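You operate a simulated robot arm through the tools that you are given. There is no shell and no other tool. Be economical: measure what you need, move in short steps, check, and stop when the job is done.

You are at the controls of a simulated two-armed robot. One attempt, no reset.

Task
Clamp the pillow block, sand its rust off and set it on the red mark.
Fine: it is sanded on the clamp plate with the orange clamp shut; the clamp ends open and the sanding block goes back. Set down upright: sanding block. Where these are worked on the way, their far stop is far enough and under half their travel is too little: orange clamp. What is to be rubbed or washed off counts as gone when no trace of it is left.

Only the result counts: the job must be done as asked and must still hold three seconds after the hand-in. Knocking over, shifting, dropping, spilling or breaking anything else fails it.

Robot
Two 7-joint arms with fingered hands on one trunk, on a base that drives. Base frame: it is fixed to the floor where the robot stands at the start and does not move with it; the origin is under the middle of the robot, x ahead of it, y to its left, z up; the surface under the hand at the start is at about z = 0.86. Units: m, rad, N and s.
The left shoulder is at the start at [0.03, 0.136, 1.33], the right one opposite. With the tool pointing down near the work surface each hand reaches from about 0.28 to 0.96 m from the robot's upright axis, wherever it stands, measured 20 degrees to its own side. Places, roughly: clamp plate [0.7, -0.3, 0.9]; orange clamp [0.9, -0.2, 0.9]; red mark [1, -0.4, 0.9]. Payload 5 kg a hand.
Tool frame (each hand has its own): the origin (TCP) lies between the finger pads and is the grasp point; the fingertips stand 0.042 m ahead of it; z points along the fingers, y is the line along which they close. Largest opening 0.208 m; the body of the gripper starts 0.119 m behind the TCP. The gripper is a hand of 4 fingers: y runs from the thumb to the fingers, the wrist lies at [0, 0, -0.332] in the tool frame.
Orientation is that of the tool frame in the base frame, as [roll, pitch, yaw] about the fixed x, y, z axes, in that order (R = Rz(yaw) Ry(pitch) Rx(roll)). With the fingers straight down and closing along the base's y, the tool's x points along the base's -x, its y along +y and its z along -z.

Tools
- The arms move only by the tool apply_moves. It takes "left_steps", "right_steps" or both (then of equal length, played together; a hand with none holds still); each is a list of rows, each an object of numbers (a shift or turn left out is 0): "rx", "ry", "rz": the turn, a rotation vector about the tool's x, y, z in rad; "dx", "dy", "dz": the shift along the tool's x, y, z in m. In form: [{"rx": .., "ry": .., "rz": .., "dx": .., "dy": .., "dz": ..}, ...]. A call has 1 to 10 rows; each row shifts and turns the commanded pose from where the row before left it, along the tool's axes as they then stand. Each row takes 0.2 s and may step no farther than 0.05 m and 0.15 rad from the row before; otherwise, the whole call is refused. A pose out of reach is approached as far as the arm can. The call stops where the force on the tool passes 40 N (or 10 N more than at its start, if that is more) or the arm is blocked; 0.2 s more then pass. In this call time passes only in rows, and 0.2 s behind the last. It gives the time, the measured TCP pose, the force on the tool (base axes), the opening and the grip force at its end, in the units of the frame above (readings bear some noise), with the torque about the TCP (base axes, N m) and any sound that the robot's microphone picked up.
- Cameras (640 x 400 px; columns grow to the right, rows downward): "scene" is now at [0.0448, -0.012, 2.0502]; the picture's right is [-0.15, -0.99, 0.00], its down [-0.80, 0.12, -0.59] and it looks along [0.59, -0.09, -0.80] (base axes); focal length 286 px, centre (320, 200). "left" rides on the left gripper at [-0.101, 0, -0.145] in its tool frame; the picture's right is [0.00, -1.00, 0.00], its down [0.82, 0.00, -0.57] and it looks along [0.57, 0.00, 0.82] (tool axes); focal length 261 px, centre (320, 200). "right" rides on the right gripper at [0.101, 0, -0.145] in its tool frame; the picture's right is [0.00, 1.00, 0.00], its down [-0.82, 0.00, -0.57] and it looks along [-0.57, 0.00, 0.82] (tool axes); focal length 261 px, centre (320, 200). There is no depth. A picture from a camera that has moved, and an enlarged one, comes with that camera's place and axes in the base frame and with its lens.
- capture(camera): a new picture of that camera. It takes no simulated time.
- raise_lower(by): slides the trunk up (or, below 0, down) by that many m; the arms and the scene camera ride with it, the base frame stays. It gives what a move gives, with no picture.
- base_move(legs): drives the robot by 1 to 6 legs, each [ahead, left, turn to the left] in m, m and rad, along the robot's own axes; the way and the turn of a leg run together, so that a leg with both is an arc; at most 1.5 m and 3.142 rad a leg. The arms and the cameras ride along, it lands a little off, and it stops where it bumps. It gives what a move gives.
- set_fingers(finger1, finger2, finger3, thumb_bend, hand): sets how far each is bent, from 0 (flat) to 1 (curled in); at 0.3 the hand is open as for a grip, at 0.7 the pads meet at the TCP. One left out holds its place. A second passes; each finger stops where it meets its share of the squeeze, and holds until it gets a number again. It is the only way to open and close the hand. It gives what a move gives, with no picture; readings hold the bend of each and the force on the fingers (four entries, about 0 where the hand has none), thumb and palm.
- turn_head(pan, tilt): turns the head with the scene camera to pan (to the left, within 2.496 rad either way) and tilt (down, from -0.506 to 1.204), counted from straight ahead of the robot. It gives what a move gives.
- zoom(camera, box): a new picture of the part [left, top, right, bottom] of that camera's present view, enlarged. It takes no simulated time.
- sign_off(): hands the job in; it is judged then, once.

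Work in short steps. Places have to be worked out from the pictures, the camera data and where the tool is seen: move nearer, look again, correct. Check each grasp and each placing, and mend what went wrong. You have 120 turns and 100 pictures in all, those below and enlarged ones among them. Open the grippers and draw the arms clear of the work before you hand the job in, unless the task says otherwise; then end with one line.

The tools are called as a command line: name --argument value ..., lists and objects as JSON in quotes. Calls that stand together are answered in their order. apply_moves: Moves the arms, as the interface text tells. Its arguments: {"type":"object","properties":{"left_steps":{"type":"array"},"right_steps":{"type":"array"}},"required":[]} The other tools are called the same way: raise_lower (by) slides the trunk up or down; set_fingers (finger1, finger2, finger3, thumb_bend, hand) moves the fingers one by one; base_move (legs) drives the base; turn_head (pan, tilt) turns the head that bears the scene camera; capture (camera) takes a picture; zoom (camera, box) takes an enlarged picture of a part of a camera's view; sign_off () hands the job in.

At the start:

```text
clock: 0.0
left_tool_pos: [0.7149, 0.1215, 1.2478]
left_ee_rot: [-3.141, -0.001, -3.141]
left_contact_force: [-0.5, -0.9, -0.1]
left_ft_torque: [-0.02, -0.01, -0.01]
left_gripper_width: 0.2077
left_grasp_force: 0.0
left_shape: jaw
left_bend: [0.3, 0.3, 0.3, 0.3]
left_finger forces: [0.0, 0.0, 0.0, 0.0, 0.0, 0.0]
right_tool_pos: [0.6724, -0.422, 1.3497]
right_ee_rot: [3.14, 0.0, -3.14]
right_contact_force: [-1.0, -0.4, -0.1]
right_ft_torque: [-0.01, -0.03, -0.02]
right_gripper_width: 0.2076
right_grasp_force: 0.0
right_shape: jaw
right_bend: [0.3, 0.3, 0.3, 0.3]
right_finger forces: [0.0, 0.1, 0.0, 0.0, 0.0, 0.0]
trunk travel left (down, up): [-0.35, 0.14]
robot x, y, heading: [-0.0034, 0.0014, 0.004]
head pan, tilt: [-0.152, 0.935]
```

scene: 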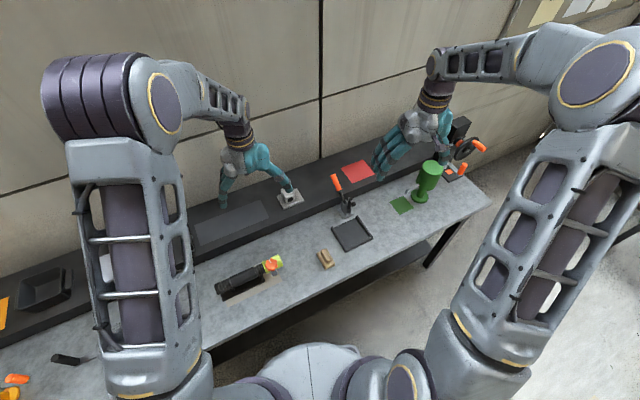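
right: 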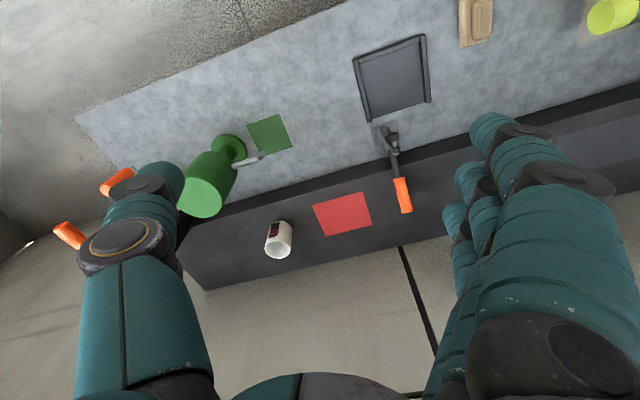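
left: 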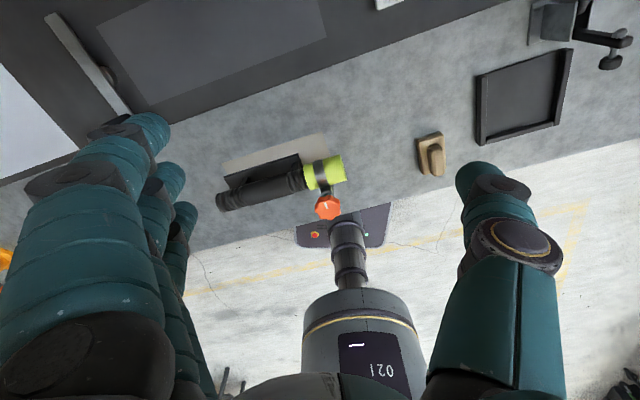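

The scene shows the clamp plate (dark square), orange clamp, sanding block (wooden), pillow block near the left hand, and the red mark. I zoom in for detail.

zoom --camera "scene" --box '[200, 140, 420, 278]'

zoom --camera "right" --box '[240, 0, 520, 260]'

zoom --camera "left" --box '[340, 0, 640, 190]'

```text
2.90 times, centred on (310, 209) of scene
camera zoom: at [0.0448, -0.012, 2.0502], right [-0.15, -0.99, 0.0], down [-0.8, 0.12, -0.59], along [0.59, -0.09, -0.8], focal length 829 px, centre (349, 174)
```

zoom: 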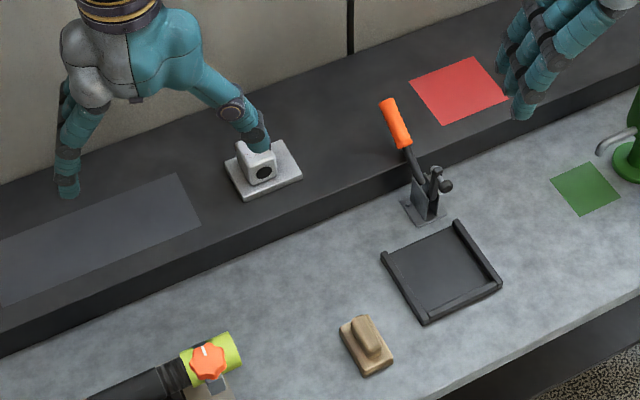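

```text
1.54 times, centred on (380, 130) of right
camera zoom: at [0.5728, -0.4212, 1.4934], right [0.0, 1.0, 0.0], down [0.82, 0.0, 0.57], along [0.57, 0.0, -0.82], focal length 401 px, centre (228, 308)
```

zoom: 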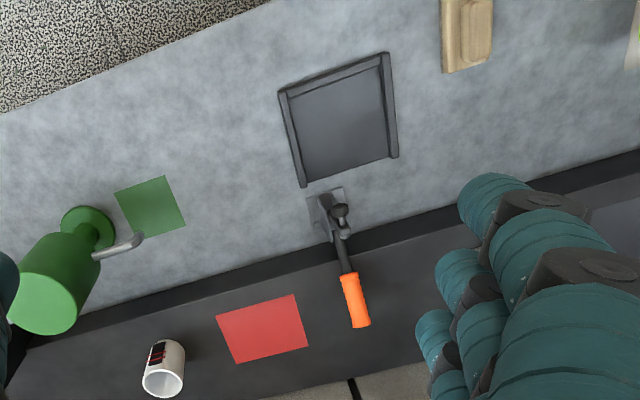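

```text
2.11 times, centred on (490, 95) of left
camera zoom: at [0.8155, 0.1228, 1.3903], right [0.0, -1.0, 0.0], down [-0.82, 0.0, 0.57], along [-0.57, 0.0, -0.82], focal length 549 px, centre (-38, 421)
```

zoom: 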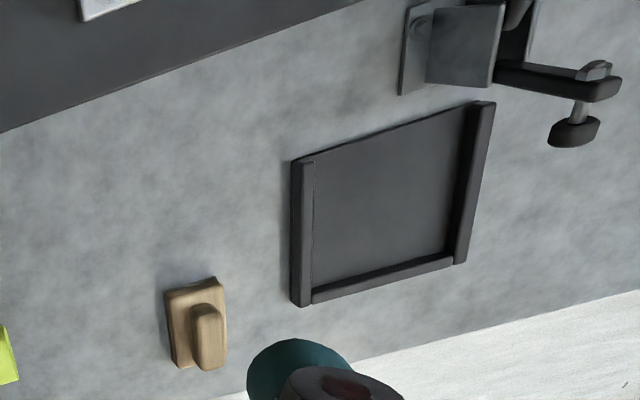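

Zooming tighter on the clamp, the pillow block and the sanding block.

zoom --camera "scene" --box '[320, 165, 380, 255]'

zoom --camera "scene" --box '[270, 180, 310, 214]'

zoom --camera "right" --box '[340, 20, 500, 220]'

```text
4.44 times, centred on (350, 210) of scene
camera zoom: at [0.0448, -0.012, 2.0502], right [-0.15, -0.99, 0.0], down [-0.8, 0.12, -0.59], along [0.59, -0.09, -0.8], focal length 1271 px, centre (187, 156)
```

zoom: 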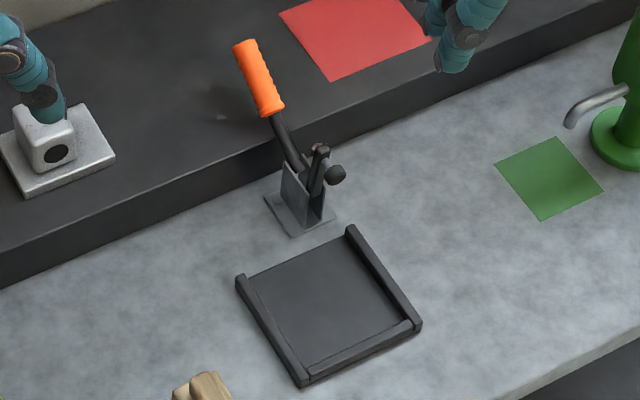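

```text
11.76 times, centred on (290, 197) of scene
camera zoom: at [0.0448, -0.012, 2.0502], right [-0.15, -0.99, 0.0], down [-0.8, 0.12, -0.59], along [0.59, -0.09, -0.8], focal length 3364 px, centre (673, 235)
```

zoom: 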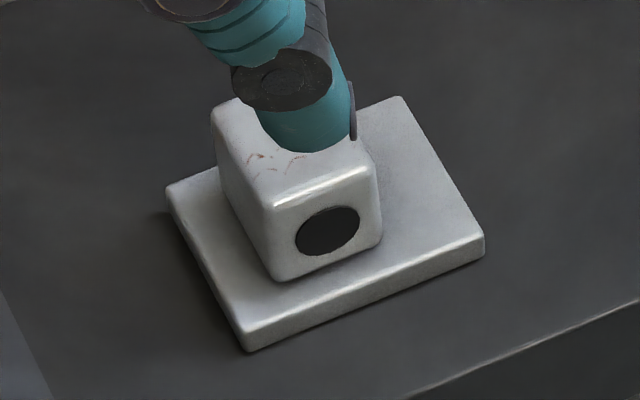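

```text
2.00 times, centred on (420, 120) of right
camera zoom: at [0.5728, -0.4212, 1.4934], right [0.0, 1.0, 0.0], down [0.82, 0.0, 0.57], along [0.57, 0.0, -0.82], focal length 521 px, centre (120, 360)
```

zoom: 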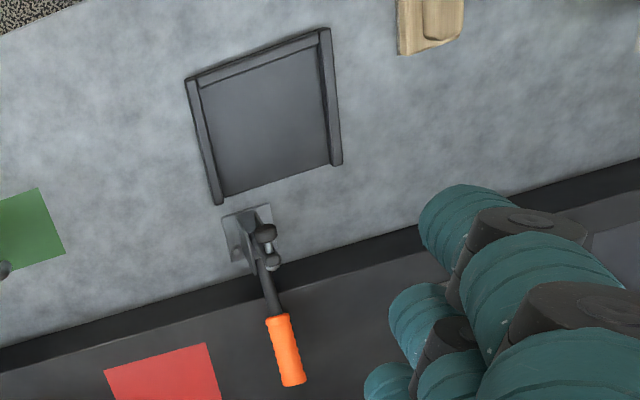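

The clamp is open (arm up, handle leaning back). The bench is yawed by about 19°. I turn the robot to align with it and shift right along the bench, so that everything is within reach of the right hand.

base_move --legs '[[0, 0, 0.33], [0.015, -0.27, 0]]'

turn_head --pan 0.0 --tilt 0.9

capture --camera "scene"

capture --camera "right"

capture --camera "left"

```text
clock: 2.9
left_tool_pos: [0.7397, 0.0981, 1.2459]
left_ee_rot: [3.141, 0.0, -2.815]
left_contact_force: [-0.7, 0.2, 0.5]
left_ft_torque: [0.02, 0.05, 0.0]
left_gripper_width: 0.2077
left_grasp_force: 0.0
left_shape: jaw
left_bend: [0.3, 0.3, 0.3, 0.3]
left_finger forces: [0.0, 0.0, 0.0, 0.0, 0.0, 0.0]
right_tool_pos: [0.8738, -0.4327, 1.3501]
right_ee_rot: [-3.141, 0.001, -2.817]
right_contact_force: [-0.7, 0.3, 0.5]
right_ft_torque: [0.02, 0.0, 0.03]
right_gripper_width: 0.2078
right_grasp_force: 0.1
right_shape: jaw
right_bend: [0.3, 0.3, 0.3, 0.3]
right_finger forces: [0.0, 0.0, 0.0, 0.0, 0.1, 0.0]
trunk travel left (down, up): [-0.35, 0.14]
robot x, y, heading: [0.0988, -0.2466, 0.323]
head pan, tilt: [-0.152, 0.935]
```

```text
clock: 3.6
left_tool_pos: [0.7404, 0.0957, 1.2465]
left_ee_rot: [3.141, 0.001, -2.817]
left_contact_force: [-0.1, -0.7, 0.0]
left_ft_torque: [0.04, 0.04, 0.0]
left_gripper_width: 0.2079
left_grasp_force: 0.1
left_shape: jaw
left_bend: [0.3, 0.3, 0.3, 0.3]
left_finger forces: [0.1, 0.0, 0.0, 0.1, 0.0, 0.0]
right_tool_pos: [0.8739, -0.4342, 1.3501]
right_ee_rot: [3.141, 0.0, -2.817]
right_contact_force: [-0.3, -0.3, -0.2]
right_ft_torque: [0.06, 0.03, 0.0]
right_gripper_width: 0.2078
right_grasp_force: 0.0
right_shape: jaw
right_bend: [0.3, 0.3, 0.3, 0.3]
right_finger forces: [0.0, 0.0, 0.1, 0.1, 0.0, 0.1]
trunk travel left (down, up): [-0.35, 0.14]
robot x, y, heading: [0.1008, -0.2488, 0.323]
head pan, tilt: [0.0, 0.901]
```

```text
90 pictures are left
camera scene: at [0.1463, -0.2352, 2.0528], right [0.32, -0.95, 0.0], down [-0.74, -0.25, -0.62], along [0.59, 0.2, -0.78], focal length 286 px, centre (320, 200)
```

scene: 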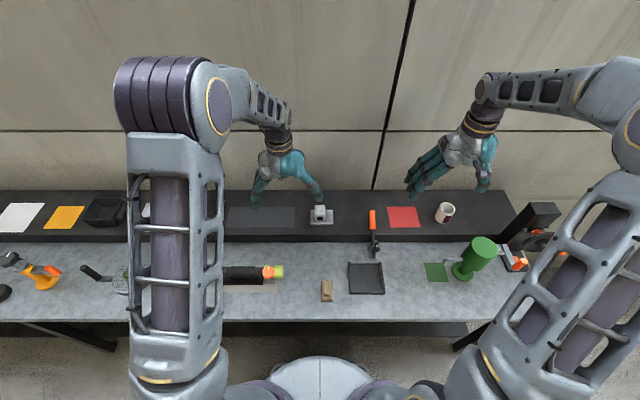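

```text
89 pictures are left
camera right: at [0.7785, -0.465, 1.4931], right [-0.32, 0.95, 0.0], down [0.78, 0.26, 0.57], along [0.54, 0.18, -0.82], focal length 261 px, centre (320, 200)
```

right: 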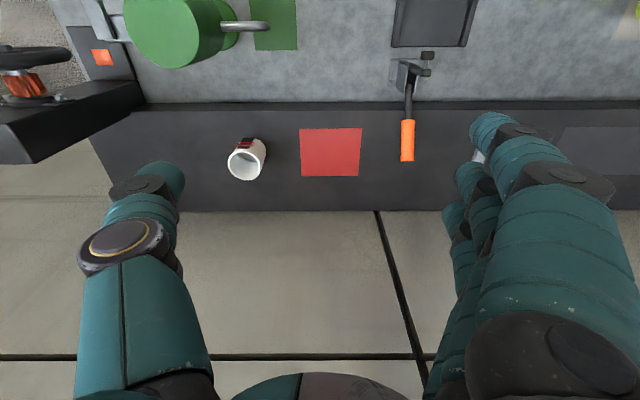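

```text
88 pictures are left
camera left: at [0.8341, 0.1287, 1.3903], right [0.32, -0.95, 0.0], down [-0.78, -0.27, 0.57], along [-0.54, -0.18, -0.82], focal length 261 px, centre (320, 200)
```

left: 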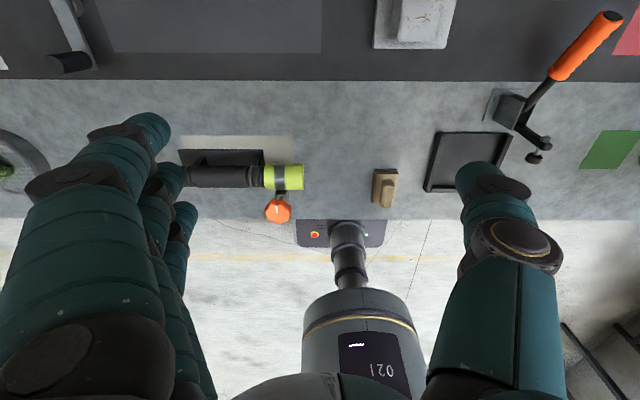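

Aligned now. I zoom the scene on the work zone and the left camera on the pillow block and clamp for measurements.

zoom --camera "scene" --box '[300, 200, 460, 300]'

zoom --camera "left" --box '[360, 0, 640, 175]'

zoom --camera "right" --box '[200, 0, 520, 200]'

```text
4.00 times, centred on (380, 250) of scene
camera zoom: at [0.1463, -0.2352, 2.0528], right [0.32, -0.95, 0.0], down [-0.74, -0.25, -0.62], along [0.59, 0.2, -0.78], focal length 1144 px, centre (80, 0)
```

zoom: 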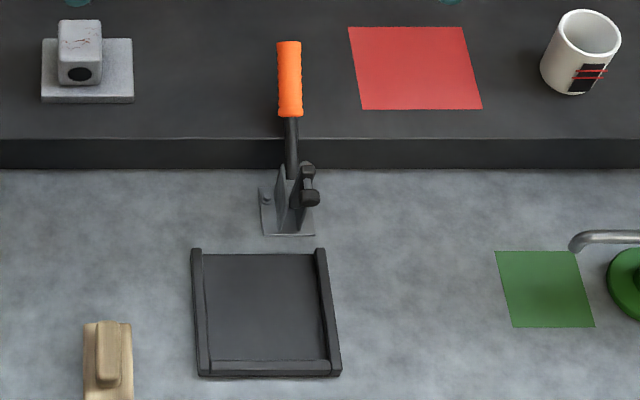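

```text
2.29 times, centred on (500, 88) of left
camera zoom: at [0.8341, 0.1287, 1.3903], right [0.32, -0.95, 0.0], down [-0.78, -0.27, 0.57], along [-0.54, -0.18, -0.82], focal length 596 px, centre (-91, 457)
```

zoom: 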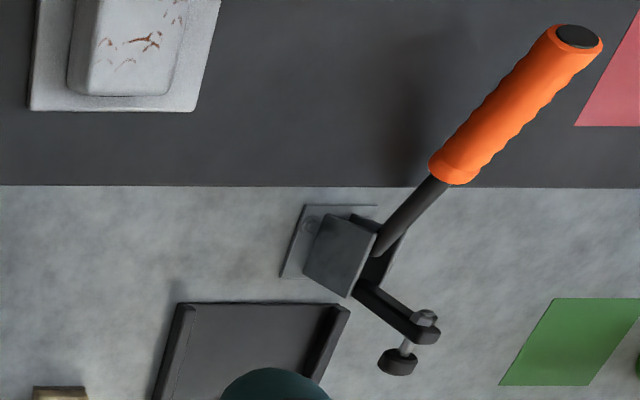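

```text
2.00 times, centred on (360, 100) of right
camera zoom: at [0.7785, -0.465, 1.4931], right [-0.32, 0.95, 0.0], down [0.78, 0.26, 0.57], along [0.54, 0.18, -0.82], focal length 521 px, centre (240, 400)
```

zoom: 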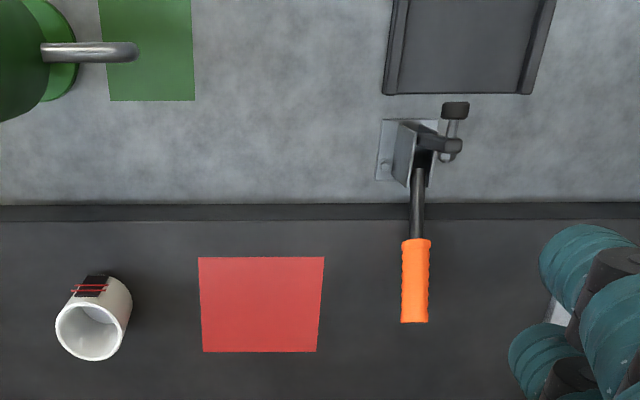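

Bench frame (F ahead, L left): ledge top z≈0.93, tray centre F≈0.575 L≈-0.468, handle tip F≈0.83 L≈-0.508 z≈1.0, pillow block F≈0.842 L≈-0.279. I'll trial-close the clamp while empty to learn where the pad lands: close the right fist, move the left hand aside and bring the right hand above and behind the handle.

set_fingers --hand "right" --finger1 0.7 --finger2 0.7 --finger3 0.7 --thumb_bend 0.7

apply_moves --right_steps '[{"dx": -0.025, "dy": 0.0225, "dz": 0.02}, {"dx": -0.025, "dy": 0.0225, "dz": 0.02}, {"dx": -0.025, "dy": 0.0225, "dz": 0.02}, {"dx": -0.025, "dy": 0.0225, "dz": 0.02}, {"dx": -0.025, "dy": 0.0225, "dz": 0.02}, {"dx": -0.025, "dy": 0.0225, "dz": 0.02}, {"dx": -0.025, "dy": 0.0225, "dz": 0.02}, {"dx": -0.025, "dy": 0.0225, "dz": 0.02}]' --left_steps '[{"dx": 0.03, "dy": 0.03}, {"dx": 0.03, "dy": 0.03}, {"dx": 0.03, "dy": 0.03}, {"dx": 0.03, "dy": 0.03}, {"dx": 0.03, "dy": 0.03}, {"dy": 0.03}, {"dy": 0.03}, {"dy": 0.03}]'

capture --camera "right"

capture --camera "scene"

```text
clock: 4.6
left_tool_pos: [0.7396, 0.097, 1.2467]
left_ee_rot: [3.141, 0.001, -2.815]
left_contact_force: [-0.9, 0.7, 0.8]
left_ft_torque: [0.03, 0.01, -0.03]
left_gripper_width: 0.2078
left_grasp_force: 0.2
left_shape: jaw
left_bend: [0.3, 0.3, 0.3, 0.3]
left_finger forces: [0.0, 0.0, 0.0, 0.1, 0.0, 0.0]
right_tool_pos: [0.8728, -0.4345, 1.3501]
right_ee_rot: [3.14, 0.0, -2.815]
right_contact_force: [-0.1, -0.5, -0.1]
right_ft_torque: [0.03, 0.04, -0.01]
right_gripper_width: 0.0321
right_grasp_force: 0.1
right_shape: fingers
right_bend: [0.7, 0.7, 0.7, 0.7]
right_finger forces: [0.1, 0.0, 0.1, 0.0, 0.1, 0.0]
trunk travel left (down, up): [-0.35, 0.14]
robot x, y, heading: [0.0985, -0.2478, 0.325]
head pan, tilt: [0.0, 0.901]
```

```text
clock: 6.4
left_tool_pos: [0.5203, 0.2791, 1.2476]
left_ee_rot: [-3.14, -0.002, -2.816]
left_contact_force: [0.7, 0.9, -0.8]
left_ft_torque: [-0.16, 0.12, -0.03]
left_gripper_width: 0.2076
left_grasp_force: 0.1
left_shape: jaw
left_bend: [0.3, 0.3, 0.3, 0.3]
left_finger forces: [0.0, 0.0, 0.0, 0.0, 0.1, 0.1]
right_tool_pos: [1.0053, -0.1972, 1.1878]
right_ee_rot: [-3.14, -0.003, -2.817]
right_contact_force: [1.3, -0.1, 0.1]
right_ft_torque: [-0.07, 0.14, 0.01]
right_gripper_width: 0.0319
right_grasp_force: 0.0
right_shape: fingers
right_bend: [0.7, 0.7, 0.7, 0.7]
right_finger forces: [0.0, 0.0, 0.0, 0.0, 0.0, 0.0]
trunk travel left (down, up): [-0.35, 0.14]
robot x, y, heading: [0.0987, -0.2477, 0.323]
head pan, tilt: [0.0, 0.901]
```

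```text
84 pictures are left
camera right: at [0.9105, -0.2288, 1.3319], right [-0.31, 0.95, 0.0], down [0.78, 0.26, 0.57], along [0.54, 0.18, -0.82], focal length 261 px, centre (320, 200)
```

right: 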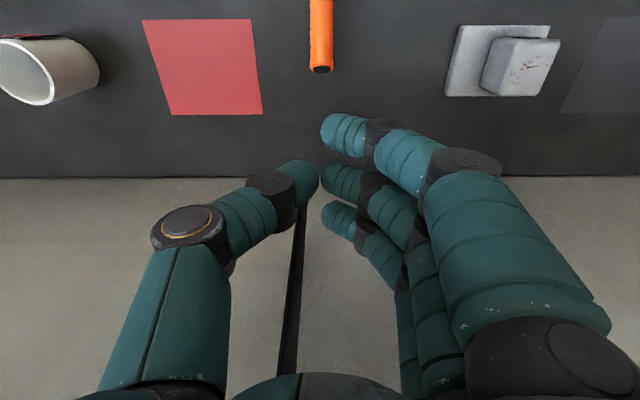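

```text
83 pictures are left
camera scene: at [0.1473, -0.2303, 2.0526], right [0.32, -0.95, 0.0], down [-0.74, -0.25, -0.62], along [0.59, 0.2, -0.78], focal length 286 px, centre (320, 200)
```

scene: 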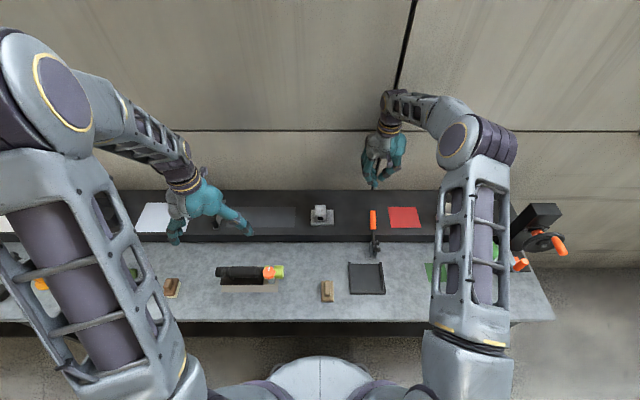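

The fist sits just behind the handle tip. I shift slightly right so that the leading finger faces the handle, and descend behind it.

apply_moves --right_steps '[{"dx": -0.01, "dy": -0.014, "dz": 0.04}, {"dz": 0.045}, {"dz": 0.045}, {"dz": 0.045}, {"dz": 0.01}]'

capture --camera "right"

zoom --camera "scene" --box '[320, 180, 420, 280]'

```text
clock: 7.6
left_tool_pos: [0.5181, 0.2756, 1.2494]
left_ee_rot: [-3.141, 0.002, -2.816]
left_contact_force: [-0.7, -0.8, 0.1]
left_ft_torque: [0.03, -0.06, -0.02]
left_gripper_width: 0.2079
left_grasp_force: 0.1
left_shape: jaw
left_bend: [0.3, 0.3, 0.3, 0.3]
left_finger forces: [0.0, 0.0, 0.0, 0.0, 0.1, 0.0]
right_tool_pos: [1.0194, -0.2057, 1.0028]
right_ee_rot: [3.141, 0.001, -2.815]
right_contact_force: [-0.8, 0.4, -0.2]
right_ft_torque: [0.03, -0.04, -0.01]
right_gripper_width: 0.032
right_grasp_force: 0.1
right_shape: fingers
right_bend: [0.7, 0.7, 0.7, 0.7]
right_finger forces: [0.1, 0.0, 0.0, 0.0, 0.0, 0.0]
trunk travel left (down, up): [-0.35, 0.14]
robot x, y, heading: [0.0995, -0.25, 0.326]
head pan, tilt: [0.0, 0.901]
```

```text
82 pictures are left
camera right: at [0.9228, -0.237, 1.1475], right [-0.32, 0.95, 0.0], down [0.78, 0.26, 0.57], along [0.54, 0.18, -0.82], focal length 261 px, centre (320, 200)
```

right: 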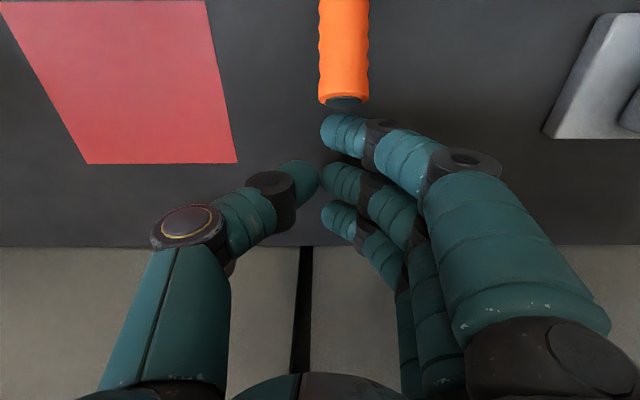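

```text
4.00 times, centred on (370, 230) of scene
camera zoom: at [0.1443, -0.2346, 2.0529], right [0.32, -0.95, 0.0], down [-0.74, -0.25, -0.62], along [0.59, 0.2, -0.78], focal length 1144 px, centre (120, 80)
```

zoom: 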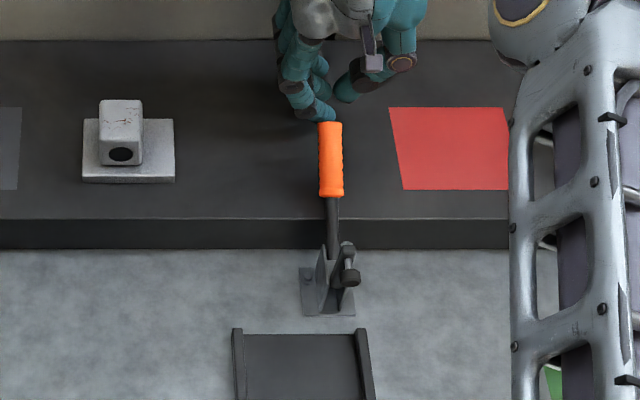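

The leading finger is right behind the grip. I pull towards the robot with a slight rise, following the arc.

apply_moves --right_steps '[{"dx": 0.025}, {"dx": 0.025, "dz": -0.005}, {"dx": 0.025, "dz": -0.01}, {"dx": 0.025, "dz": -0.01}, {"dx": 0.025, "dz": -0.01}]'

capture --camera "right"

zoom --camera "scene" --box '[300, 190, 420, 290]'

```text
clock: 8.8
left_tool_pos: [0.5182, 0.2756, 1.248]
left_ee_rot: [-3.14, 0.001, -2.814]
left_contact_force: [-0.5, -0.8, 0.4]
left_ft_torque: [0.01, -0.03, -0.01]
left_gripper_width: 0.2079
left_grasp_force: 0.0
left_shape: jaw
left_bend: [0.3, 0.3, 0.3, 0.3]
left_finger forces: [0.0, 0.0, 0.0, 0.0, 0.2, 0.0]
right_tool_pos: [0.8991, -0.2489, 1.0387]
right_ee_rot: [3.141, -0.002, -2.818]
right_contact_force: [0.0, -0.7, 0.5]
right_ft_torque: [-0.02, -0.03, -0.02]
right_gripper_width: 0.032
right_grasp_force: 0.1
right_shape: fingers
right_bend: [0.7, 0.7, 0.7, 0.7]
right_finger forces: [0.1, 0.0, 0.0, 0.1, 0.1, 0.0]
trunk travel left (down, up): [-0.35, 0.14]
robot x, y, heading: [0.1015, -0.2507, 0.329]
head pan, tilt: [0.0, 0.901]
```

```text
80 pictures are left
camera right: at [0.8041, -0.2796, 1.1827], right [-0.32, 0.95, 0.0], down [0.78, 0.26, 0.57], along [0.54, 0.18, -0.82], focal length 261 px, centre (320, 200)
```

right: 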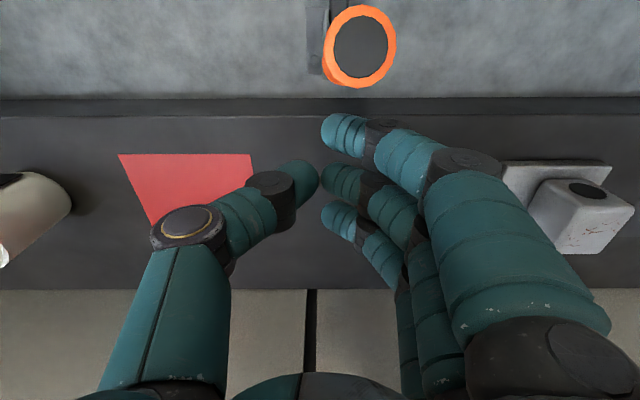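

```text
4.00 times, centred on (360, 240) of scene
camera zoom: at [0.1443, -0.2345, 2.0528], right [0.32, -0.95, 0.0], down [-0.74, -0.25, -0.62], along [0.59, 0.2, -0.78], focal length 1144 px, centre (160, 40)
```

zoom: 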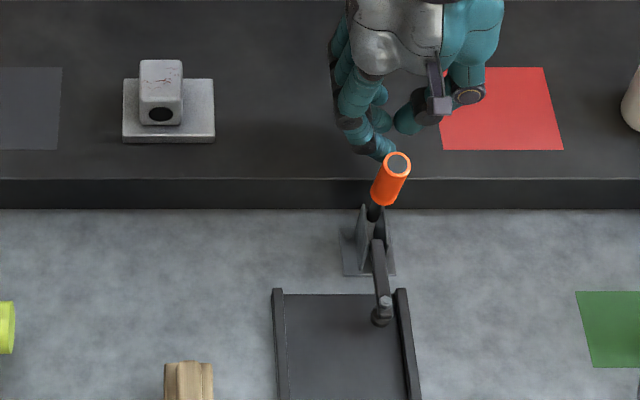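

The handle is nearly upright and the arm nearly down. A bit more pull.

apply_moves --right_steps '[{"dx": 0.02}, {"dx": 0.02}, {"dx": 0.02}]'

zoom --camera "scene" --box '[300, 190, 420, 290]'

```text
clock: 9.4
left_tool_pos: [0.521, 0.2764, 1.2486]
left_ee_rot: [3.141, 0.001, -2.814]
left_contact_force: [0.5, -0.3, 0.8]
left_ft_torque: [0.0, 0.02, -0.01]
left_gripper_width: 0.2077
left_grasp_force: 0.1
left_shape: jaw
left_bend: [0.3, 0.3, 0.3, 0.3]
left_finger forces: [0.1, 0.0, 0.0, 0.0, 0.0, 0.0]
right_tool_pos: [0.878, -0.2563, 1.0429]
right_ee_rot: [-3.141, 0.022, -2.817]
right_contact_force: [7.6, 1.3, -6.2]
right_ft_torque: [0.01, -0.54, -0.02]
right_gripper_width: 0.0326
right_grasp_force: 3.4
right_shape: fingers
right_bend: [0.69, 0.7, 0.7, 0.7]
right_finger forces: [6.9, 0.0, 0.1, 0.0, 0.2, 0.0]
trunk travel left (down, up): [-0.35, 0.14]
robot x, y, heading: [0.1006, -0.2482, 0.327]
head pan, tilt: [0.0, 0.901]
stopped in row 2 (right hand): the force on the tool passed its limit at 50 N (the readings are from after the stop); the commanded pose is now the measured one
```

```text
4.00 times, centred on (360, 240) of scene
camera zoom: at [0.1474, -0.2337, 2.0527], right [0.32, -0.95, 0.0], down [-0.74, -0.25, -0.62], along [0.59, 0.2, -0.78], focal length 1144 px, centre (160, 40)
```

zoom: 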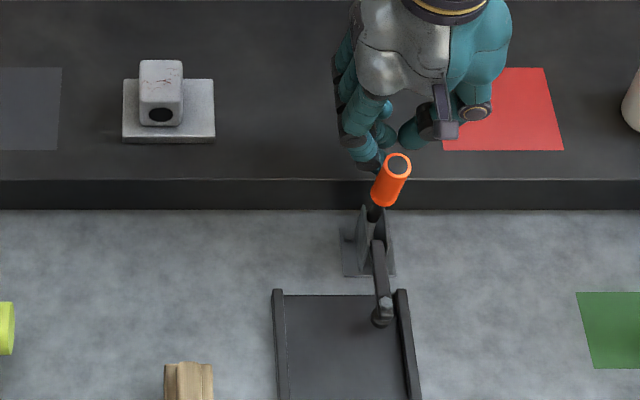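

The clamp reached its far stop: handle upright (F≈0.68), pad at F≈0.60, L≈-0.512 — right over where the wider wing of the block will be. Now I open it again: lift over the handle, come down on the near side and push away.

apply_moves --right_steps '[{"dx": -0.02, "dz": -0.03}, {"dz": -0.05}, {"dz": -0.05}, {"dx": 0.03, "dz": -0.02}, {"dx": 0.05}, {"dx": 0.05}, {"dx": 0.05}, {"dz": 0.05}, {"dz": 0.05}, {"dz": 0.05}]'

capture --camera "right"

```text
clock: 11.6
left_tool_pos: [0.5202, 0.2761, 1.2482]
left_ee_rot: [3.14, -0.003, -2.817]
left_contact_force: [0.2, -1.5, 0.1]
left_ft_torque: [-0.02, 0.08, -0.02]
left_gripper_width: 0.2083
left_grasp_force: 0.0
left_shape: jaw
left_bend: [0.3, 0.3, 0.3, 0.3]
left_finger forces: [0.1, 0.1, 0.1, 0.0, 0.1, 0.1]
right_tool_pos: [0.7267, -0.3086, 1.0415]
right_ee_rot: [3.141, 0.021, -2.816]
right_contact_force: [0.5, -0.5, -0.1]
right_ft_torque: [-0.03, 0.1, -0.02]
right_gripper_width: 0.032
right_grasp_force: 0.1
right_shape: fingers
right_bend: [0.7, 0.7, 0.7, 0.7]
right_finger forces: [0.0, 0.0, 0.0, 0.0, 0.0, 0.0]
trunk travel left (down, up): [-0.35, 0.14]
robot x, y, heading: [0.0962, -0.2489, 0.327]
head pan, tilt: [0.0, 0.901]
```

```text
77 pictures are left
camera right: at [0.6284, -0.3399, 1.1831], right [-0.31, 0.95, 0.0], down [0.77, 0.25, 0.59], along [0.56, 0.19, -0.81], focal length 261 px, centre (320, 200)
```

right: 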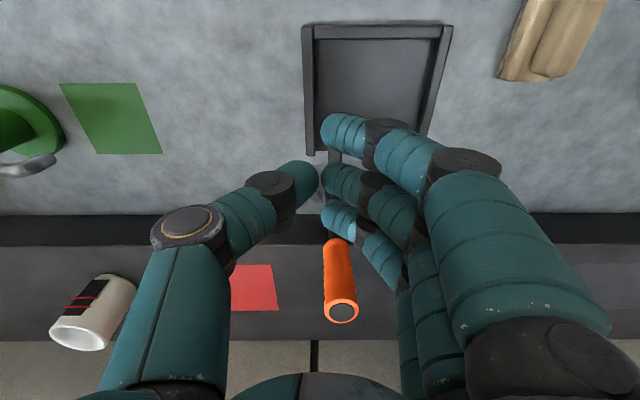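

Good alignment; I push the handle away to open until the stop.

apply_moves --right_steps '[{"ry": 0.021, "dz": 0.02}, {"dx": -0.025}, {"dx": -0.025}, {"dx": -0.025}, {"dx": -0.025}, {"dx": -0.025}, {"dx": -0.02}, {"dx": -0.02}, {"dx": -0.02}]'

zoom --camera "scene" --box '[300, 190, 420, 290]'

```text
clock: 13.6
left_tool_pos: [0.5187, 0.2755, 1.2492]
left_ee_rot: [-3.141, 0.001, -2.816]
left_contact_force: [0.3, 0.4, -0.2]
left_ft_torque: [-0.04, 0.07, 0.01]
left_gripper_width: 0.2078
left_grasp_force: 0.1
left_shape: jaw
left_bend: [0.3, 0.3, 0.3, 0.3]
left_finger forces: [0.1, 0.0, 0.0, 0.1, 0.0, 0.1]
right_tool_pos: [0.8953, -0.248, 1.0199]
right_ee_rot: [-3.141, -0.004, -2.817]
right_contact_force: [-23.0, -11.2, 16.4]
right_ft_torque: [0.02, -0.03, 0.08]
right_gripper_width: 0.0319
right_grasp_force: 13.0
right_shape: fingers
right_bend: [0.7, 0.7, 0.74, 0.7]
right_finger forces: [0.0, 0.0, 25.2, 0.0, 0.1, 0.0]
trunk travel left (down, up): [-0.35, 0.14]
robot x, y, heading: [0.0993, -0.2484, 0.328]
head pan, tilt: [0.0, 0.901]
```

```text
4.00 times, centred on (360, 240) of scene
camera zoom: at [0.1438, -0.2349, 2.053], right [0.32, -0.95, 0.0], down [-0.74, -0.25, -0.62], along [0.59, 0.2, -0.78], focal length 1144 px, centre (160, 40)
```

zoom: 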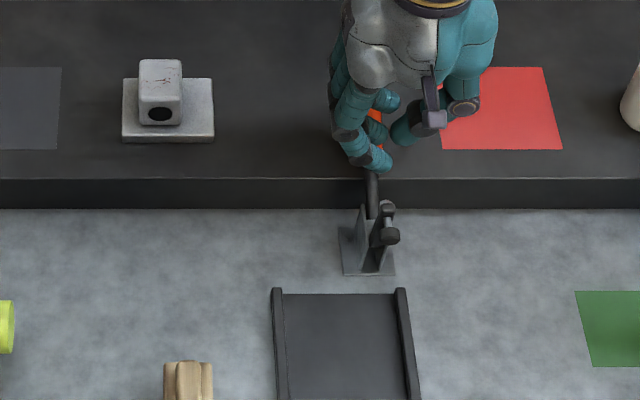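

The clamp is open at its stop again. Now I lift off and move above the pillow block with the hand opening.

apply_moves --right_steps '[{"dx": 0.02, "dz": -0.02}, {"dx": 0.01, "dz": -0.045}, {"dz": -0.05}, {"dz": -0.045, "dy": 0.01}, {"dx": -0.02, "dy": 0.04}, {"dx": -0.02, "dy": 0.04}, {"dx": -0.02, "dy": 0.04}, {"dx": -0.02, "dy": 0.04}, {"dx": -0.02, "dy": 0.04}, {"dy": 0.04}]'

set_fingers --hand "right" --finger1 0.4 --finger2 0.4 --finger3 0.4 --thumb_bend 0.4

capture --camera "right"

```text
clock: 15.8
left_tool_pos: [0.5189, 0.2779, 1.2474]
left_ee_rot: [-3.141, 0.0, -2.816]
left_contact_force: [-0.2, 2.4, -1.0]
left_ft_torque: [-0.19, -0.13, 0.01]
left_gripper_width: 0.2077
left_grasp_force: 0.0
left_shape: jaw
left_bend: [0.3, 0.3, 0.3, 0.3]
left_finger forces: [0.0, 0.0, 0.0, 0.1, 0.1, 0.1]
right_tool_pos: [0.8859, 0.0085, 1.1779]
right_ee_rot: [-3.141, -0.001, -2.817]
right_contact_force: [-0.2, 0.3, 0.7]
right_ft_torque: [0.0, 0.0, 0.02]
right_gripper_width: 0.0317
right_grasp_force: 0.1
right_shape: fingers
right_bend: [0.7, 0.7, 0.7, 0.7]
right_finger forces: [0.1, 0.1, 0.1, 0.1, 0.1, 0.1]
trunk travel left (down, up): [-0.35, 0.14]
robot x, y, heading: [0.0941, -0.2454, 0.321]
head pan, tilt: [0.0, 0.901]
```

```text
clock: 16.8
left_tool_pos: [0.5184, 0.2767, 1.2496]
left_ee_rot: [-3.14, 0.0, -2.815]
left_contact_force: [-0.6, 0.0, -0.3]
left_ft_torque: [0.01, -0.02, 0.02]
left_gripper_width: 0.2077
left_grasp_force: 0.1
left_shape: jaw
left_bend: [0.3, 0.3, 0.3, 0.3]
left_finger forces: [0.1, 0.0, 0.1, 0.0, 0.0, 0.0]
right_tool_pos: [0.8871, 0.0092, 1.177]
right_ee_rot: [3.141, -0.002, -2.816]
right_contact_force: [-0.3, 0.9, -0.3]
right_ft_torque: [-0.04, -0.03, 0.01]
right_gripper_width: 0.1721
right_grasp_force: 0.1
right_shape: fingers
right_bend: [0.4, 0.4, 0.4, 0.4]
right_finger forces: [0.1, 0.1, 0.1, 0.1, 0.0, 0.0]
trunk travel left (down, up): [-0.35, 0.14]
robot x, y, heading: [0.1006, -0.2486, 0.331]
head pan, tilt: [0.0, 0.901]
```

```text
75 pictures are left
camera right: at [0.7911, -0.0223, 1.321], right [-0.32, 0.95, 0.0], down [0.78, 0.26, 0.57], along [0.54, 0.18, -0.82], focal length 261 px, centre (320, 200)
```

right: 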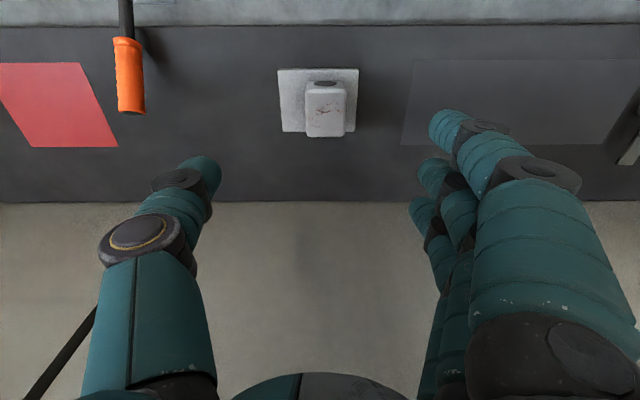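

Boss appears about 8 mm nearer and 6 mm left of the TCP. I correct and descend to grasp height.

apply_moves --right_steps '[{"dx": 0.006, "dy": 0.006, "dz": 0.04}, {"dz": 0.045}, {"dz": 0.045}, {"dz": 0.03}, {"dz": 0.02}]'

capture --camera "right"

zoom --camera "scene" --box '[280, 180, 360, 240]'

```text
clock: 18.0
left_tool_pos: [0.5194, 0.2765, 1.2477]
left_ee_rot: [-3.141, 0.001, -2.815]
left_contact_force: [0.0, -0.1, -0.5]
left_ft_torque: [0.0, -0.02, -0.01]
left_gripper_width: 0.2077
left_grasp_force: 0.1
left_shape: jaw
left_bend: [0.3, 0.3, 0.3, 0.3]
left_finger forces: [0.0, 0.0, 0.0, 0.1, 0.1, 0.0]
right_tool_pos: [0.8816, 0.0129, 0.9987]
right_ee_rot: [3.141, 0.0, -2.816]
right_contact_force: [0.3, 0.8, 0.8]
right_ft_torque: [-0.03, 0.08, 0.0]
right_gripper_width: 0.172
right_grasp_force: 0.1
right_shape: fingers
right_bend: [0.4, 0.4, 0.4, 0.4]
right_finger forces: [0.0, 0.1, 0.1, 0.0, 0.0, 0.0]
trunk travel left (down, up): [-0.35, 0.14]
robot x, y, heading: [0.1, -0.2499, 0.327]
head pan, tilt: [0.0, 0.901]
```

```text
74 pictures are left
camera right: at [0.7867, -0.0173, 1.1429], right [-0.31, 0.95, 0.0], down [0.78, 0.26, 0.57], along [0.54, 0.18, -0.82], focal length 261 px, centre (320, 200)
```

right: 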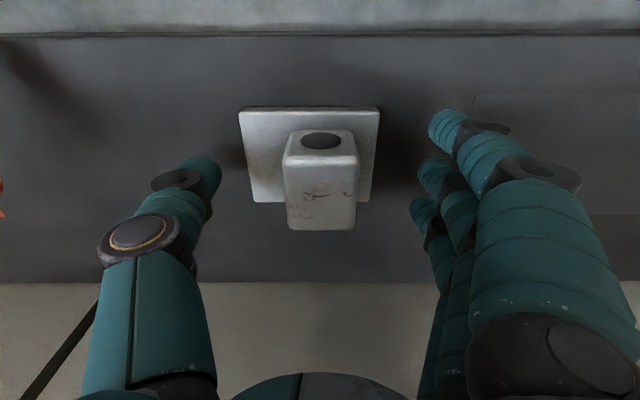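

```text
6.67 times, centred on (320, 210) of scene
camera zoom: at [0.1463, -0.2336, 2.0528], right [0.32, -0.95, 0.0], down [-0.74, -0.25, -0.62], along [0.59, 0.2, -0.78], focal length 1906 px, centre (320, 133)
```

zoom: 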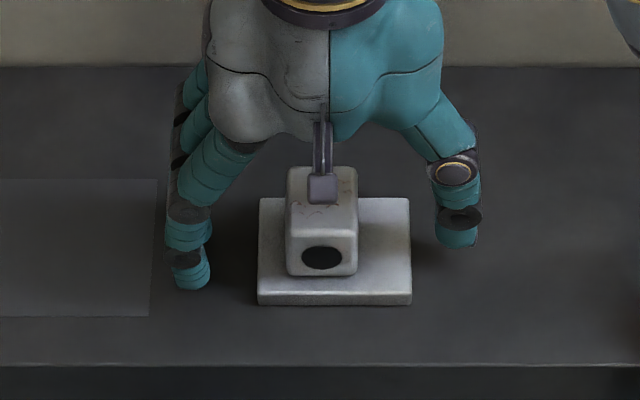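

The boss is centred between thumb and fingers, about 5 mm nearer. I nudge, lower 5 mm, and close thumb and middle finger (outer fingers only part-way, as the boss is narrow).

apply_moves --right_steps '[{"dx": 0.005, "dz": 0.006}]'

set_fingers --hand "right" --finger1 0.55 --finger2 0.75 --finger3 0.55 --thumb_bend 0.75

capture --camera "right"

```text
clock: 18.4
left_tool_pos: [0.5191, 0.2765, 1.248]
left_ee_rot: [3.14, -0.001, -2.816]
left_contact_force: [-0.9, 0.0, -0.3]
left_ft_torque: [0.02, 0.01, 0.02]
left_gripper_width: 0.2077
left_grasp_force: 0.0
left_shape: jaw
left_bend: [0.3, 0.3, 0.3, 0.3]
left_finger forces: [0.1, 0.0, 0.1, 0.0, 0.0, 0.1]
right_tool_pos: [0.8759, 0.0141, 0.993]
right_ee_rot: [-3.141, 0.0, -2.816]
right_contact_force: [0.0, -0.2, -0.2]
right_ft_torque: [-0.01, -0.05, 0.02]
right_gripper_width: 0.1724
right_grasp_force: 0.0
right_shape: fingers
right_bend: [0.4, 0.4, 0.4, 0.4]
right_finger forces: [0.0, 0.0, 0.0, 0.0, 0.0, 0.1]
trunk travel left (down, up): [-0.35, 0.14]
robot x, y, heading: [0.1001, -0.2469, 0.327]
head pan, tilt: [0.0, 0.901]
```

```text
clock: 19.4
left_tool_pos: [0.5182, 0.2756, 1.2496]
left_ee_rot: [3.141, 0.002, -2.815]
left_contact_force: [0.0, -0.6, 0.3]
left_ft_torque: [0.01, -0.04, 0.02]
left_gripper_width: 0.2078
left_grasp_force: 0.0
left_shape: jaw
left_bend: [0.3, 0.3, 0.3, 0.3]
left_finger forces: [0.0, 0.1, 0.1, 0.0, 0.1, 0.0]
right_tool_pos: [0.8773, 0.0142, 0.9966]
right_ee_rot: [3.14, 0.004, -2.816]
right_contact_force: [5.5, -3.8, 30.2]
right_ft_torque: [1.57, 0.48, -0.24]
right_gripper_width: 0.0901
right_grasp_force: 34.7
right_shape: fingers
right_bend: [0.52, 0.52, 0.53, 0.65]
right_finger forces: [15.1, 16.5, 10.7, 0.0, 27.3, 0.0]
trunk travel left (down, up): [-0.35, 0.14]
robot x, y, heading: [0.102, -0.2459, 0.326]
head pan, tilt: [0.0, 0.901]
```

```text
72 pictures are left
camera right: at [0.7814, -0.0182, 1.1392], right [-0.31, 0.95, 0.0], down [0.78, 0.26, 0.57], along [0.54, 0.18, -0.82], focal length 261 px, centre (320, 200)
```

right: 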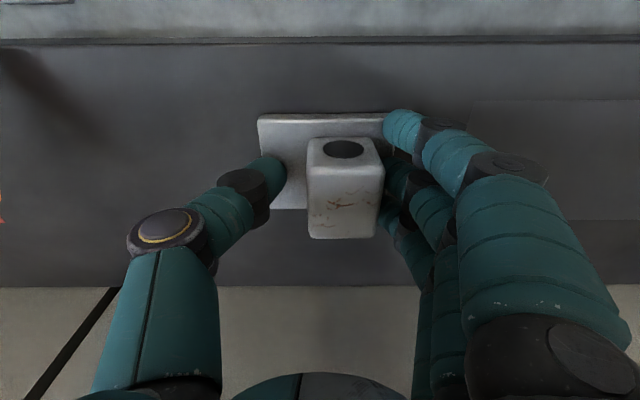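

The tips pressed on the base plate (30 N upward) before meeting the boss; the block slid slightly left. I reopen, raise 17 mm, recentre left and close again.

set_fingers --hand "right" --finger1 0.42 --finger2 0.42 --finger3 0.42 --thumb_bend 0.5

apply_moves --right_steps '[{"dy": 0.006, "dz": -0.01}, {"dy": 0.006, "dz": -0.007}]'

capture --camera "right"

```text
clock: 20.4
left_tool_pos: [0.5175, 0.275, 1.249]
left_ee_rot: [3.14, 0.002, -2.815]
left_contact_force: [-0.8, 0.3, -0.1]
left_ft_torque: [0.0, -0.01, -0.01]
left_gripper_width: 0.2078
left_grasp_force: 0.1
left_shape: jaw
left_bend: [0.3, 0.3, 0.3, 0.3]
left_finger forces: [0.0, 0.0, 0.1, 0.1, 0.0, 0.0]
right_tool_pos: [0.8752, 0.0136, 0.9935]
right_ee_rot: [3.14, 0.001, -2.819]
right_contact_force: [2.5, -8.7, 29.7]
right_ft_torque: [1.69, 0.8, 0.12]
right_gripper_width: 0.1356
right_grasp_force: 15.0
right_shape: fingers
right_bend: [0.44, 0.44, 0.44, 0.5]
right_finger forces: [10.4, 9.2, 9.8, 0.0, 0.0, 0.1]
trunk travel left (down, up): [-0.35, 0.14]
robot x, y, heading: [0.1001, -0.2431, 0.328]
head pan, tilt: [0.0, 0.901]
```

```text
clock: 21.0
left_tool_pos: [0.5192, 0.2761, 1.2495]
left_ee_rot: [-3.141, 0.001, -2.816]
left_contact_force: [0.4, 1.0, 0.3]
left_ft_torque: [0.02, -0.08, -0.02]
left_gripper_width: 0.2079
left_grasp_force: 0.0
left_shape: jaw
left_bend: [0.3, 0.3, 0.3, 0.3]
left_finger forces: [0.1, 0.0, 0.0, 0.0, 0.0, 0.0]
right_tool_pos: [0.8709, 0.025, 1.0095]
right_ee_rot: [3.141, -0.002, -2.816]
right_contact_force: [0.3, -0.4, 1.0]
right_ft_torque: [0.05, -0.03, 0.01]
right_gripper_width: 0.1405
right_grasp_force: 0.0
right_shape: fingers
right_bend: [0.42, 0.42, 0.42, 0.5]
right_finger forces: [0.0, 0.0, 0.1, 0.1, 0.0, 0.0]
trunk travel left (down, up): [-0.35, 0.14]
robot x, y, heading: [0.0993, -0.2485, 0.326]
head pan, tilt: [0.0, 0.901]
```

```text
71 pictures are left
camera right: at [0.7759, -0.0067, 1.1537], right [-0.32, 0.95, 0.0], down [0.78, 0.26, 0.57], along [0.54, 0.18, -0.82], focal length 261 px, centre (320, 200)
```

right: 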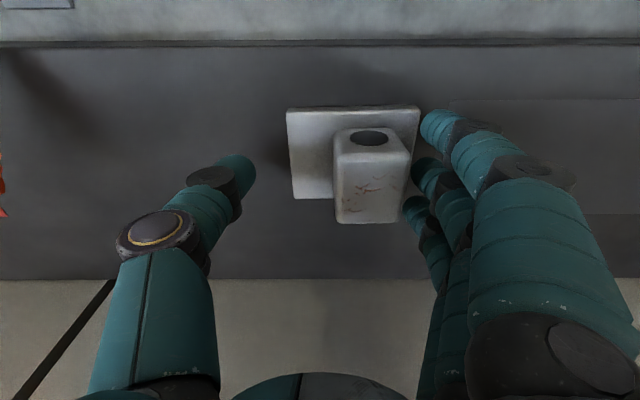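

The block was dragged left; boss is now about 33 mm left of the TCP. I recentre on it.

apply_moves --right_steps '[{"dy": 0.017, "dz": -0.002}, {"dy": 0.017, "dx": 0.003}]'

capture --camera "right"

```text
clock: 21.6
left_tool_pos: [0.5193, 0.2768, 1.2497]
left_ee_rot: [-3.14, -0.001, -2.815]
left_contact_force: [-0.1, 0.0, 0.0]
left_ft_torque: [-0.01, -0.03, -0.01]
left_gripper_width: 0.2079
left_grasp_force: 0.0
left_shape: jaw
left_bend: [0.3, 0.3, 0.3, 0.3]
left_finger forces: [0.0, 0.1, 0.0, 0.0, 0.0, 0.0]
right_tool_pos: [0.8586, 0.0553, 1.0138]
right_ee_rot: [3.14, 0.001, -2.817]
right_contact_force: [-0.1, -0.6, -0.7]
right_ft_torque: [0.07, 0.01, 0.02]
right_gripper_width: 0.1407
right_grasp_force: 0.1
right_shape: fingers
right_bend: [0.42, 0.42, 0.42, 0.5]
right_finger forces: [0.0, 0.0, 0.0, 0.0, 0.1, 0.0]
trunk travel left (down, up): [-0.35, 0.14]
robot x, y, heading: [0.1023, -0.2471, 0.323]
head pan, tilt: [0.0, 0.901]
```

```text
70 pictures are left
camera right: at [0.7637, 0.0239, 1.1569], right [-0.31, 0.95, 0.0], down [0.78, 0.26, 0.57], along [0.54, 0.18, -0.82], focal length 261 px, centre (320, 200)
```

right: 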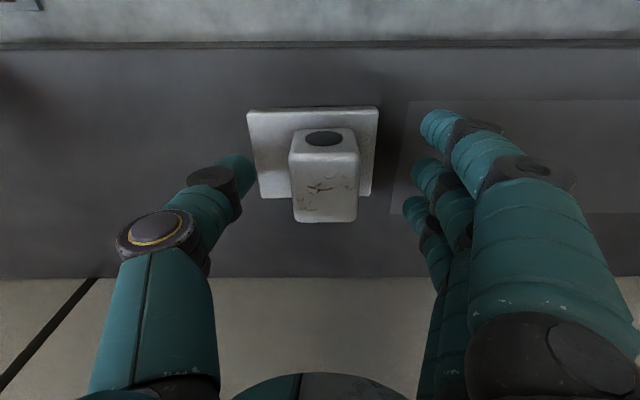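

Centred. I close in two stages: first near contact.

set_fingers --hand "right" --finger1 0.55 --finger2 0.61 --finger3 0.55 --thumb_bend 0.61

capture --camera "right"

```text
clock: 22.6
left_tool_pos: [0.5183, 0.2761, 1.2479]
left_ee_rot: [3.14, -0.001, -2.815]
left_contact_force: [-0.1, -0.5, 0.4]
left_ft_torque: [-0.01, 0.02, 0.01]
left_gripper_width: 0.208
left_grasp_force: 0.0
left_shape: jaw
left_bend: [0.3, 0.3, 0.3, 0.3]
left_finger forces: [0.0, 0.0, 0.0, 0.1, 0.0, 0.1]
right_tool_pos: [0.8594, 0.0558, 1.0123]
right_ee_rot: [-3.141, -0.003, -2.817]
right_contact_force: [0.5, -0.1, -0.3]
right_ft_torque: [0.05, -0.01, 0.0]
right_gripper_width: 0.082
right_grasp_force: 1.1
right_shape: fingers
right_bend: [0.55, 0.6, 0.55, 0.61]
right_finger forces: [0.0, 1.4, 0.0, 0.0, 0.9, 0.1]
trunk travel left (down, up): [-0.35, 0.14]
robot x, y, heading: [0.1012, -0.2483, 0.326]
head pan, tilt: [0.0, 0.901]
```

```text
69 pictures are left
camera right: at [0.7637, 0.0242, 1.1567], right [-0.32, 0.95, 0.0], down [0.78, 0.26, 0.57], along [0.54, 0.18, -0.82], focal length 261 px, centre (320, 200)
```

right: 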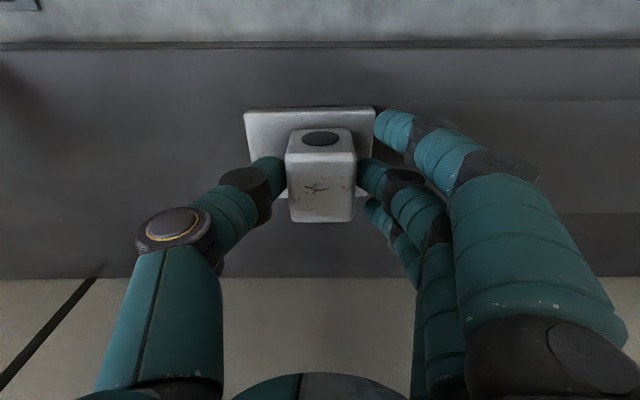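

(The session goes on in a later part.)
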